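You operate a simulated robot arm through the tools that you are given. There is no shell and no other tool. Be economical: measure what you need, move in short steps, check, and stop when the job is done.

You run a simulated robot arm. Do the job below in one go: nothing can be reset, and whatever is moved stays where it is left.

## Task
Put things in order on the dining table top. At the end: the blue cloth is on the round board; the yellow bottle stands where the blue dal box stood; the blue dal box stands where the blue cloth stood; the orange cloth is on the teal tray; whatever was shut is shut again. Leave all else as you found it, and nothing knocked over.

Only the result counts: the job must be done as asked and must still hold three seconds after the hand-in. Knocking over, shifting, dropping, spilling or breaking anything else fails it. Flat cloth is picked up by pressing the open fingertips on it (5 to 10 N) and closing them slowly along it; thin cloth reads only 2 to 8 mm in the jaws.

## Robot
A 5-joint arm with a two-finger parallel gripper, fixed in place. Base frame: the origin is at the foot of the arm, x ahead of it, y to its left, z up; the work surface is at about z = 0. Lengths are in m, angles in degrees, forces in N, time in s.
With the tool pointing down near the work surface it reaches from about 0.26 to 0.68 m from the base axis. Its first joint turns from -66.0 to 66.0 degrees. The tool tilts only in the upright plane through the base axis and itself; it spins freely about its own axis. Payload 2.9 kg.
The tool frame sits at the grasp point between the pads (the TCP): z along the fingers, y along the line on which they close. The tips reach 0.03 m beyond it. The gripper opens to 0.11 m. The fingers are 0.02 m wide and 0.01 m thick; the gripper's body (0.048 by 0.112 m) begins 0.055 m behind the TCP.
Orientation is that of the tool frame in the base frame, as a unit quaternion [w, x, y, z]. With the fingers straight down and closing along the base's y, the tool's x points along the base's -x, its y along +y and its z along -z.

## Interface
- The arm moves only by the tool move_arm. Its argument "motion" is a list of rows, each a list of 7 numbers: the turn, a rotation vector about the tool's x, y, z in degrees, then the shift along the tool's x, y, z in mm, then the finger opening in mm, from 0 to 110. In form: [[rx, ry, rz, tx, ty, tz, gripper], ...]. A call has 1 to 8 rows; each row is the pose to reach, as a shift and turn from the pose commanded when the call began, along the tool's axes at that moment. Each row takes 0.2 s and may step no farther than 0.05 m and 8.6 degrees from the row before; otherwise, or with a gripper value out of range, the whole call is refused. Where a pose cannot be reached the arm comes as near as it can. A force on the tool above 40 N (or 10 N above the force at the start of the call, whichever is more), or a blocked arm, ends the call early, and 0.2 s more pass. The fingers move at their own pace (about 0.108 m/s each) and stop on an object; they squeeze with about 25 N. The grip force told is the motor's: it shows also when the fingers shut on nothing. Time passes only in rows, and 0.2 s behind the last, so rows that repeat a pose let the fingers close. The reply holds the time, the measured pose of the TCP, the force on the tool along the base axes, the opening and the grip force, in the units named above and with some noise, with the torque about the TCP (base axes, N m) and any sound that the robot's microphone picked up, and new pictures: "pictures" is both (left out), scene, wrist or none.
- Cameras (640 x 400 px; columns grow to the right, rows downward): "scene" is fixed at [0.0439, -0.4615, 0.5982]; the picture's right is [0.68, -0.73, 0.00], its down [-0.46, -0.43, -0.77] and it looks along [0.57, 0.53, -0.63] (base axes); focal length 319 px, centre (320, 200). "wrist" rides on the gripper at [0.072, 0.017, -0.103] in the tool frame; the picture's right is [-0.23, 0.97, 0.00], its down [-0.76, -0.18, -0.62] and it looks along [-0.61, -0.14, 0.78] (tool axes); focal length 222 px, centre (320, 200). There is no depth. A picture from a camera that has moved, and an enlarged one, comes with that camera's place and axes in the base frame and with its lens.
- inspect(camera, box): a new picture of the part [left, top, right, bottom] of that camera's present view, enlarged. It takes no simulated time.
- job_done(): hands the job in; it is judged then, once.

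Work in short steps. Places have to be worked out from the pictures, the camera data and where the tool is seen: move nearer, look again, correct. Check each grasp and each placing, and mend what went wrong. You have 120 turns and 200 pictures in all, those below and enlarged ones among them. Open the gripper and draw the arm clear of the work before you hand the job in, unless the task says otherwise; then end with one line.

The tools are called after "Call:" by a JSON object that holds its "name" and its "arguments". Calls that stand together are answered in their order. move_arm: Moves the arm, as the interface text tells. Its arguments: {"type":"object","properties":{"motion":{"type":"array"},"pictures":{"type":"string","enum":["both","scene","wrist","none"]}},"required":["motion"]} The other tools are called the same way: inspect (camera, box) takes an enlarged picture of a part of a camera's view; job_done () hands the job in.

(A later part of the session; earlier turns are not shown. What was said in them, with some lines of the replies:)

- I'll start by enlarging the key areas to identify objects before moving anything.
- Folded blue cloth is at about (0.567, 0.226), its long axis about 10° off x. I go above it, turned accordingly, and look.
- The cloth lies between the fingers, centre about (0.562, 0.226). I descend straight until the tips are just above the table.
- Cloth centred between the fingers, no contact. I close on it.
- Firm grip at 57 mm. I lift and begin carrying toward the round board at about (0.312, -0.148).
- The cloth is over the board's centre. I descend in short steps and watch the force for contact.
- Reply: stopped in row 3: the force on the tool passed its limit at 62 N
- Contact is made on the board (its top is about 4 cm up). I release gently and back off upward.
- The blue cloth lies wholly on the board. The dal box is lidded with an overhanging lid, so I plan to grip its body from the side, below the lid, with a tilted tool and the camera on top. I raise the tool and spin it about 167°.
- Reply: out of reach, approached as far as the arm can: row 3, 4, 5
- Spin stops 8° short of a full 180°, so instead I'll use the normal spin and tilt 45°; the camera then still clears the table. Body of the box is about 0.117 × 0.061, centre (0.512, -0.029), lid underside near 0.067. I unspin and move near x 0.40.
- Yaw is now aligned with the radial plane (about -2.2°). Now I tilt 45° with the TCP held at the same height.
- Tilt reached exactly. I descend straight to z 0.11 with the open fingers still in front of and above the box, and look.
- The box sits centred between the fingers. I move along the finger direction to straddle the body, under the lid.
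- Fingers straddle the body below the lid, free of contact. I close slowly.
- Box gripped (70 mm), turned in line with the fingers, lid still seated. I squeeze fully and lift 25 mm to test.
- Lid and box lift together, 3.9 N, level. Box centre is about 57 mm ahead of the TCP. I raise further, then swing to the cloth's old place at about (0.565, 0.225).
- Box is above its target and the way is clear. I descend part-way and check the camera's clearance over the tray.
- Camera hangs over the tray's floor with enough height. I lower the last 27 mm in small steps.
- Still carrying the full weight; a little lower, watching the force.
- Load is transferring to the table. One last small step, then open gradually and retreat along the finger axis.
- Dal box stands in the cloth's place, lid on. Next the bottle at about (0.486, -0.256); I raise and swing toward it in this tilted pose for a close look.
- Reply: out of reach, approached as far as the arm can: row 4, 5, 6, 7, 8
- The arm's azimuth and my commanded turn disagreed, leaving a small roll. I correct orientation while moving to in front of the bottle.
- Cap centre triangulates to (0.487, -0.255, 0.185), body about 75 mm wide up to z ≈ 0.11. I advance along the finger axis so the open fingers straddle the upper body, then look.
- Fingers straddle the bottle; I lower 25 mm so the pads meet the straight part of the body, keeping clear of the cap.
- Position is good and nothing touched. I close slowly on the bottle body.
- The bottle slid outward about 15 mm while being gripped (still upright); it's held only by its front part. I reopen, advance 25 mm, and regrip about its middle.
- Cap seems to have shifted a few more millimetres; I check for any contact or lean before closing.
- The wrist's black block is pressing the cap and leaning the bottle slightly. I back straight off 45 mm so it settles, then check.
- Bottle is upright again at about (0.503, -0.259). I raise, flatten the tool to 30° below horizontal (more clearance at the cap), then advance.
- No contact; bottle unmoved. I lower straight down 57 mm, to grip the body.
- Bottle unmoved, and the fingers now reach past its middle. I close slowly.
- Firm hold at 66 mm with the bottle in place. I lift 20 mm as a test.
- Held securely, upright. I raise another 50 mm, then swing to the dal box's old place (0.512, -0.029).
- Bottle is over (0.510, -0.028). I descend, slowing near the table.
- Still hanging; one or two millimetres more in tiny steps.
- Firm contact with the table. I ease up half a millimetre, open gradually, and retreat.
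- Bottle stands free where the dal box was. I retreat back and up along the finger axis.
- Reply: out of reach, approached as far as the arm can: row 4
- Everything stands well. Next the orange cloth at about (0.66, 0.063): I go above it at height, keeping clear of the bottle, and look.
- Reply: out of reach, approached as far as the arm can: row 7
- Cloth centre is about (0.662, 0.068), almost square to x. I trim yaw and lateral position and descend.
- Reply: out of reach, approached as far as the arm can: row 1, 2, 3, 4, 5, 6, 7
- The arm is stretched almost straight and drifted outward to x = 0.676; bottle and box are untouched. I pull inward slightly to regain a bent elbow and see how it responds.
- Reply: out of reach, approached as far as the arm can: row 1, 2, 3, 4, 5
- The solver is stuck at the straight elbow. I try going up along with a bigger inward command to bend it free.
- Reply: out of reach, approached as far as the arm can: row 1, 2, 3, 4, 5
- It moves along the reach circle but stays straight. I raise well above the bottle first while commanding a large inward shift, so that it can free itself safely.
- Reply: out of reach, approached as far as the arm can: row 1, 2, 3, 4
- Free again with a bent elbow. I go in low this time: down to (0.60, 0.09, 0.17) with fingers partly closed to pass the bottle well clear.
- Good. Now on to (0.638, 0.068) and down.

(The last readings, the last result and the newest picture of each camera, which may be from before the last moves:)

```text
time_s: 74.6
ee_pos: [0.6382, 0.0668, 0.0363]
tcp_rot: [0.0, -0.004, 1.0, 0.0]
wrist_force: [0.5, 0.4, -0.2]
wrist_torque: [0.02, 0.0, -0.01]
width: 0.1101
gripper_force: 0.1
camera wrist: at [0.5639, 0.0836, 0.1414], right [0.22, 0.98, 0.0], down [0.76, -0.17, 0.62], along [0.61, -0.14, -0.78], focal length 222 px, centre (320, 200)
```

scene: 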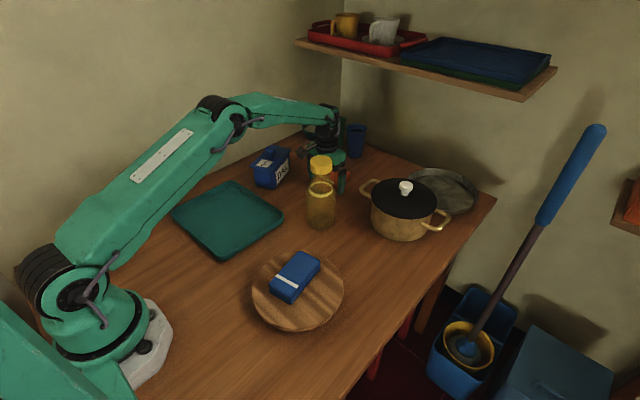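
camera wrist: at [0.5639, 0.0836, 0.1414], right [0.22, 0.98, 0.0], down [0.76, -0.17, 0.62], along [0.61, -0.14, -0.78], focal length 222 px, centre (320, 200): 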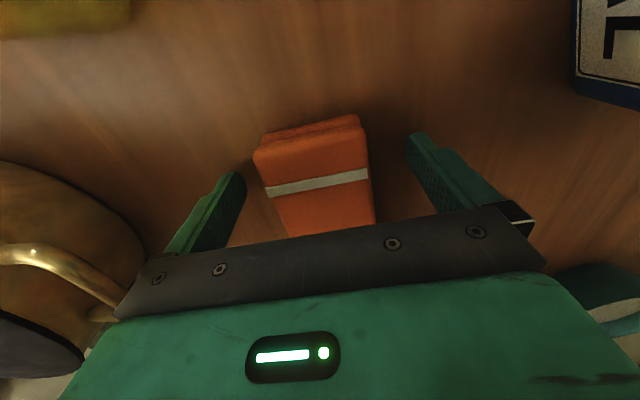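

Reached exactly, with the orange cloth centred between the fingers. I close on it.

Call:
{"name": "move_arm", "arguments": {"motion": [[0, 0, 0, 0, 0, 0, 80], [0, 0, 0, 0, 0, 0, 60], [0, 0, 0, 0, 0, 0, 40], [0, 0, 0, 0, 0, 0, 20], [0, 0, 0, 0, 0, 0, 10], [0, 0, 0, 0, 0, 0, 10]], "pictures": "wrist"}}

```text
time_s: 76.0
ee_pos: [0.6365, 0.0677, 0.0363]
tcp_rot: [0.002, -0.004, 1.0, 0.0]
wrist_force: [-0.4, 0.0, 2.7]
wrist_torque: [0.11, 0.02, 0.0]
width: 0.0645
gripper_force: 24.8
camera wrist: at [0.5639, 0.0837, 0.1419], right [0.22, 0.98, 0.0], down [0.76, -0.17, 0.62], along [0.61, -0.14, -0.78], focal length 222 px, centre (320, 200)
```

wrist: 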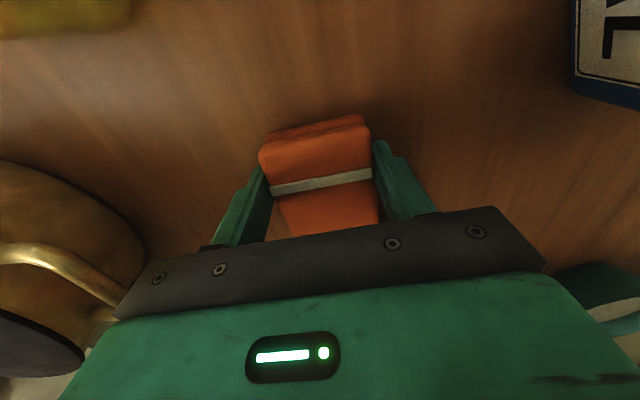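

Grip on the orange cloth is 64 mm. I lift and carry it inward and over toward the tray (centre about (0.36, 0.187)).

Call:
{"name": "move_arm", "arguments": {"motion": [[0, 0, 0, 0, 0, -30, 10], [0, 0, 0, 0, 5, -65, 10], [0, 0, 0, 20, 15, -100, 10], [0, 0, 0, 45, 25, -130, 10], [0, 0, 0, 85, 35, -150, 10], [0, 0, 0, 130, 45, -160, 10], [0, 0, 0, 175, 60, -160, 10], [0, 0, 0, 215, 80, -160, 10]], "pictures": "scene"}}

Call:
{"name": "move_arm", "arguments": {"motion": [[0, 0, 0, 30, 15, 0, 10], [0, 0, 0, 60, 30, 0, 10], [0, 0, 0, 80, 40, 20, 10], [0, 0, 0, 80, 40, 50, 10], [0, 0, 0, 80, 40, 80, 10], [0, 0, 0, 80, 40, 80, 10]]}}

```text
time_s: 77.8
ee_pos: [0.4219, 0.1439, 0.195]
tcp_rot: [0.001, -0.003, 1.0, -0.001]
wrist_force: [0.3, 0.1, -0.4]
wrist_torque: [0.02, 0.01, 0.02]
width: 0.0642
gripper_force: 25.1
```

scene: 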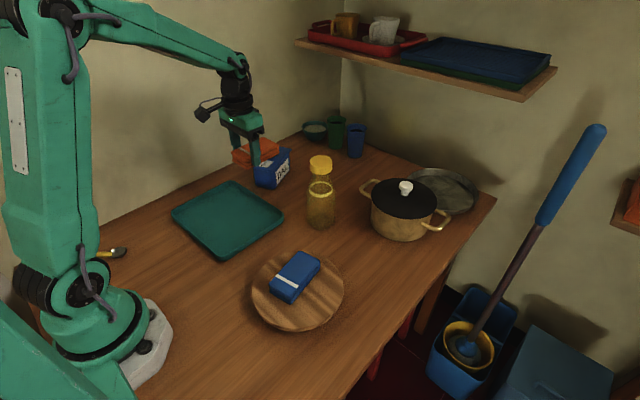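

```text
time_s: 79.2
ee_pos: [0.3399, 0.1839, 0.1155]
tcp_rot: [0.0, -0.003, 1.0, 0.0]
wrist_force: [0.2, 0.0, -0.9]
wrist_torque: [-0.03, 0.02, 0.01]
width: 0.0643
gripper_force: 25.0
camera wrist: at [0.2671, 0.1992, 0.2205], right [0.22, 0.98, 0.0], down [0.76, -0.17, 0.62], along [0.61, -0.14, -0.78], focal length 222 px, centre (320, 200)
```

scene: 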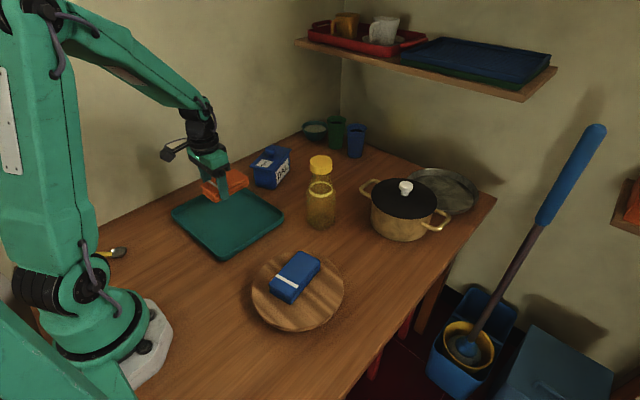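
wrist: 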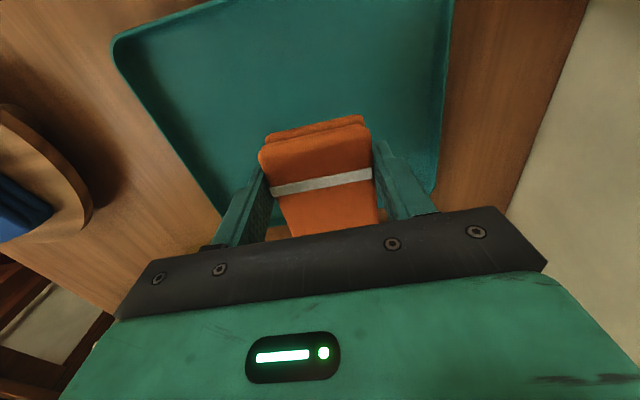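

Cloth is over the tray's middle with room on all sides. I lower it gently.

Call:
{"name": "move_arm", "arguments": {"motion": [[0, 0, 0, 0, 0, 30, 10], [0, 0, 0, 0, 0, 55, 10], [0, 0, 0, 0, 0, 61, 10], [0, 0, 0, 0, 0, 64, 10], [0, 0, 0, 0, 0, 66, 10], [0, 0, 0, 0, 0, 68, 10], [0, 0, 0, 0, 0, 68, 10]], "pictures": "none"}}

Call:
{"name": "inspect", "arguments": {"camera": "scene", "box": [160, 140, 300, 270]}}

```text
time_s: 80.8
ee_pos: [0.3413, 0.1833, 0.0459]
tcp_rot: [0.0, -0.003, 1.0, 0.0]
wrist_force: [-1.0, 0.0, -0.6]
wrist_torque: [0.02, -0.01, -0.02]
width: 0.064
gripper_force: 25.4
```

```text
3.08 times, centred on (230, 205) of scene
camera zoom: at [0.0439, -0.4615, 0.5982], right [0.68, -0.73, 0.0], down [-0.46, -0.43, -0.77], along [0.57, 0.53, -0.63], focal length 981 px, centre (597, 185)
```

zoom: 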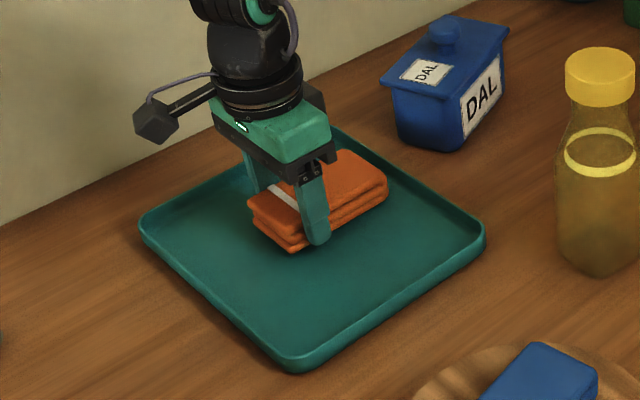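

Cloth is inside the tray, just above its floor. A few more millimetres.

Call:
{"name": "move_arm", "arguments": {"motion": [[0, 0, 0, 0, 0, 1, 10], [0, 0, 0, 0, 0, 2, 10], [0, 0, 0, 0, 0, 3, 10], [0, 0, 0, 0, 0, 4, 10], [0, 0, 0, 0, 0, 4, 10]], "pictures": "none"}}

```text
time_s: 82.0
ee_pos: [0.3419, 0.1847, 0.0443]
tcp_rot: [0.0, -0.003, 1.0, 0.001]
wrist_force: [0.5, 0.3, 0.5]
wrist_torque: [-0.02, 0.02, 0.02]
width: 0.0643
gripper_force: 25.1
```

Call:
{"name": "move_arm", "arguments": {"motion": [[0, 0, 0, 0, 0, 0.7, 10], [0, 0, 0, 0, 0, 1.4, 10], [0, 0, 0, 0, 0, 2, 10], [0, 0, 0, 0, 0, 2, 10]], "pictures": "none"}}

```text
time_s: 83.0
ee_pos: [0.3418, 0.1845, 0.0422]
tcp_rot: [0.001, -0.004, 1.0, 0.0]
wrist_force: [-0.5, -0.6, -0.2]
wrist_torque: [0.01, 0.04, 0.04]
width: 0.0643
gripper_force: 24.9
```

Call:
{"name": "move_arm", "arguments": {"motion": [[0, 0, 0, 0, 0, 0.8, 10], [0, 0, 0, 0, 0, 1.6, 10], [0, 0, 0, 0, 0, 2.4, 10], [0, 0, 0, 0, 0, 2.4, 10]], "pictures": "none"}}

```text
time_s: 83.9
ee_pos: [0.3427, 0.1849, 0.0405]
tcp_rot: [0.001, -0.004, 1.0, 0.001]
wrist_force: [-1.8, -0.5, 7.3]
wrist_torque: [0.19, 0.12, 0.02]
width: 0.0642
gripper_force: 25.2
stopped in row 4: the force on the tool passed its limit at 42 N (the readings are from after the stop); the commanded pose is now the measured one
```

Contact with the tray floor. I ease up a hair, release, and rise straight up.

Call:
{"name": "move_arm", "arguments": {"motion": [[0, 0, 0, 0, 0, -1, 66], [0, 0, 0, 0, 0, -1, 74], [0, 0, 0, 0, 0, -1, 85], [0, 0, 0, 0, 0, -1, 85], [0, 0, 0, 0, 0, -35, 85], [0, 0, 0, 0, 0, -80, 85], [0, 0, 0, 0, 0, -125, 85], [0, 0, 0, 0, 0, -170, 85]]}}

Call:
{"name": "inspect", "arguments": {"camera": "scene", "box": [160, 140, 360, 330]}}

```text
time_s: 85.7
ee_pos: [0.3383, 0.1852, 0.2072]
tcp_rot: [0.001, -0.003, 1.0, 0.001]
wrist_force: [0.8, 0.7, 0.8]
wrist_torque: [0.06, 0.02, 0.06]
width: 0.0846
gripper_force: 0.1
camera wrist: at [0.2657, 0.2019, 0.313], right [0.22, 0.98, 0.0], down [0.76, -0.17, 0.62], along [0.61, -0.14, -0.78], focal length 222 px, centre (320, 200)
```

scene: 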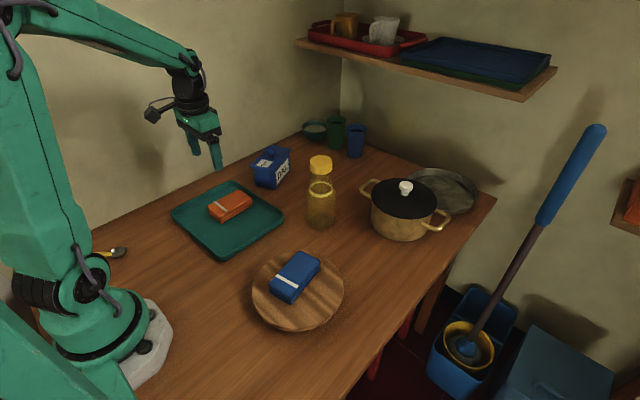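
wrist: 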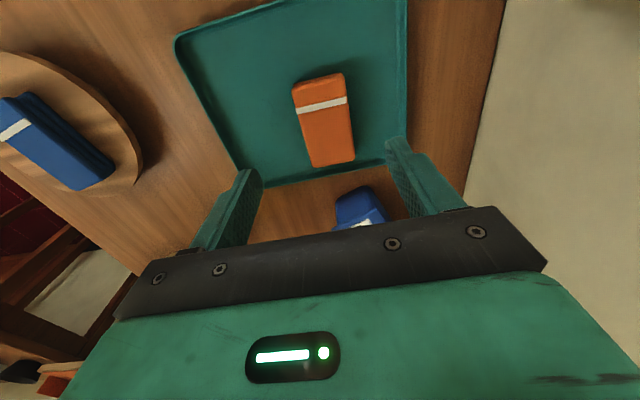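

```text
2.11 times, centred on (260, 235) of scene
camera zoom: at [0.0439, -0.4615, 0.5982], right [0.68, -0.73, 0.0], down [-0.46, -0.43, -0.77], along [0.57, 0.53, -0.63], focal length 671 px, centre (446, 126)
```

zoom: 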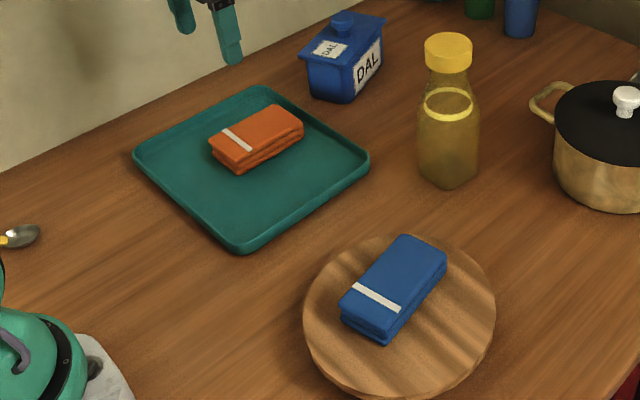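

All four items are placed and upright, lid and cap on. I raise the arm further clear and hold a moment to let things settle.

Call:
{"name": "move_arm", "arguments": {"motion": [[0, 0, 0, 0, 0, -40, 100], [0, 0, 0, 0, 0, -80, 100], [0, 0, 0, 0, 0, -80, 100], [0, 0, 0, 0, 0, -80, 100], [0, 0, 0, 0, 0, -80, 100]], "pictures": "scene"}}

```text
time_s: 86.9
ee_pos: [0.3397, 0.1847, 0.2866]
tcp_rot: [0.001, -0.004, 1.0, 0.001]
wrist_force: [-0.4, 0.3, 0.6]
wrist_torque: [0.02, 0.01, 0.03]
width: 0.1
gripper_force: 0.1
```

scene: 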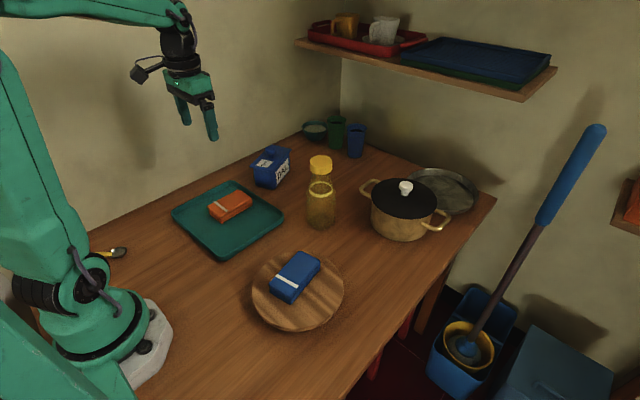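

The scene is stable and the arm is clear, so I hand the job in.

Call:
{"name": "job_done", "arguments": {}}

```text
The job is handed in.
```

I handed the job in: the blue cloth is on the round board, the yellow bottle stands where the dal box stood, the dal box stands within about 1 cm of the blue cloth's old centre with its lid still on, and the orange cloth is on the teal tray; nothing was knocked over or opened.
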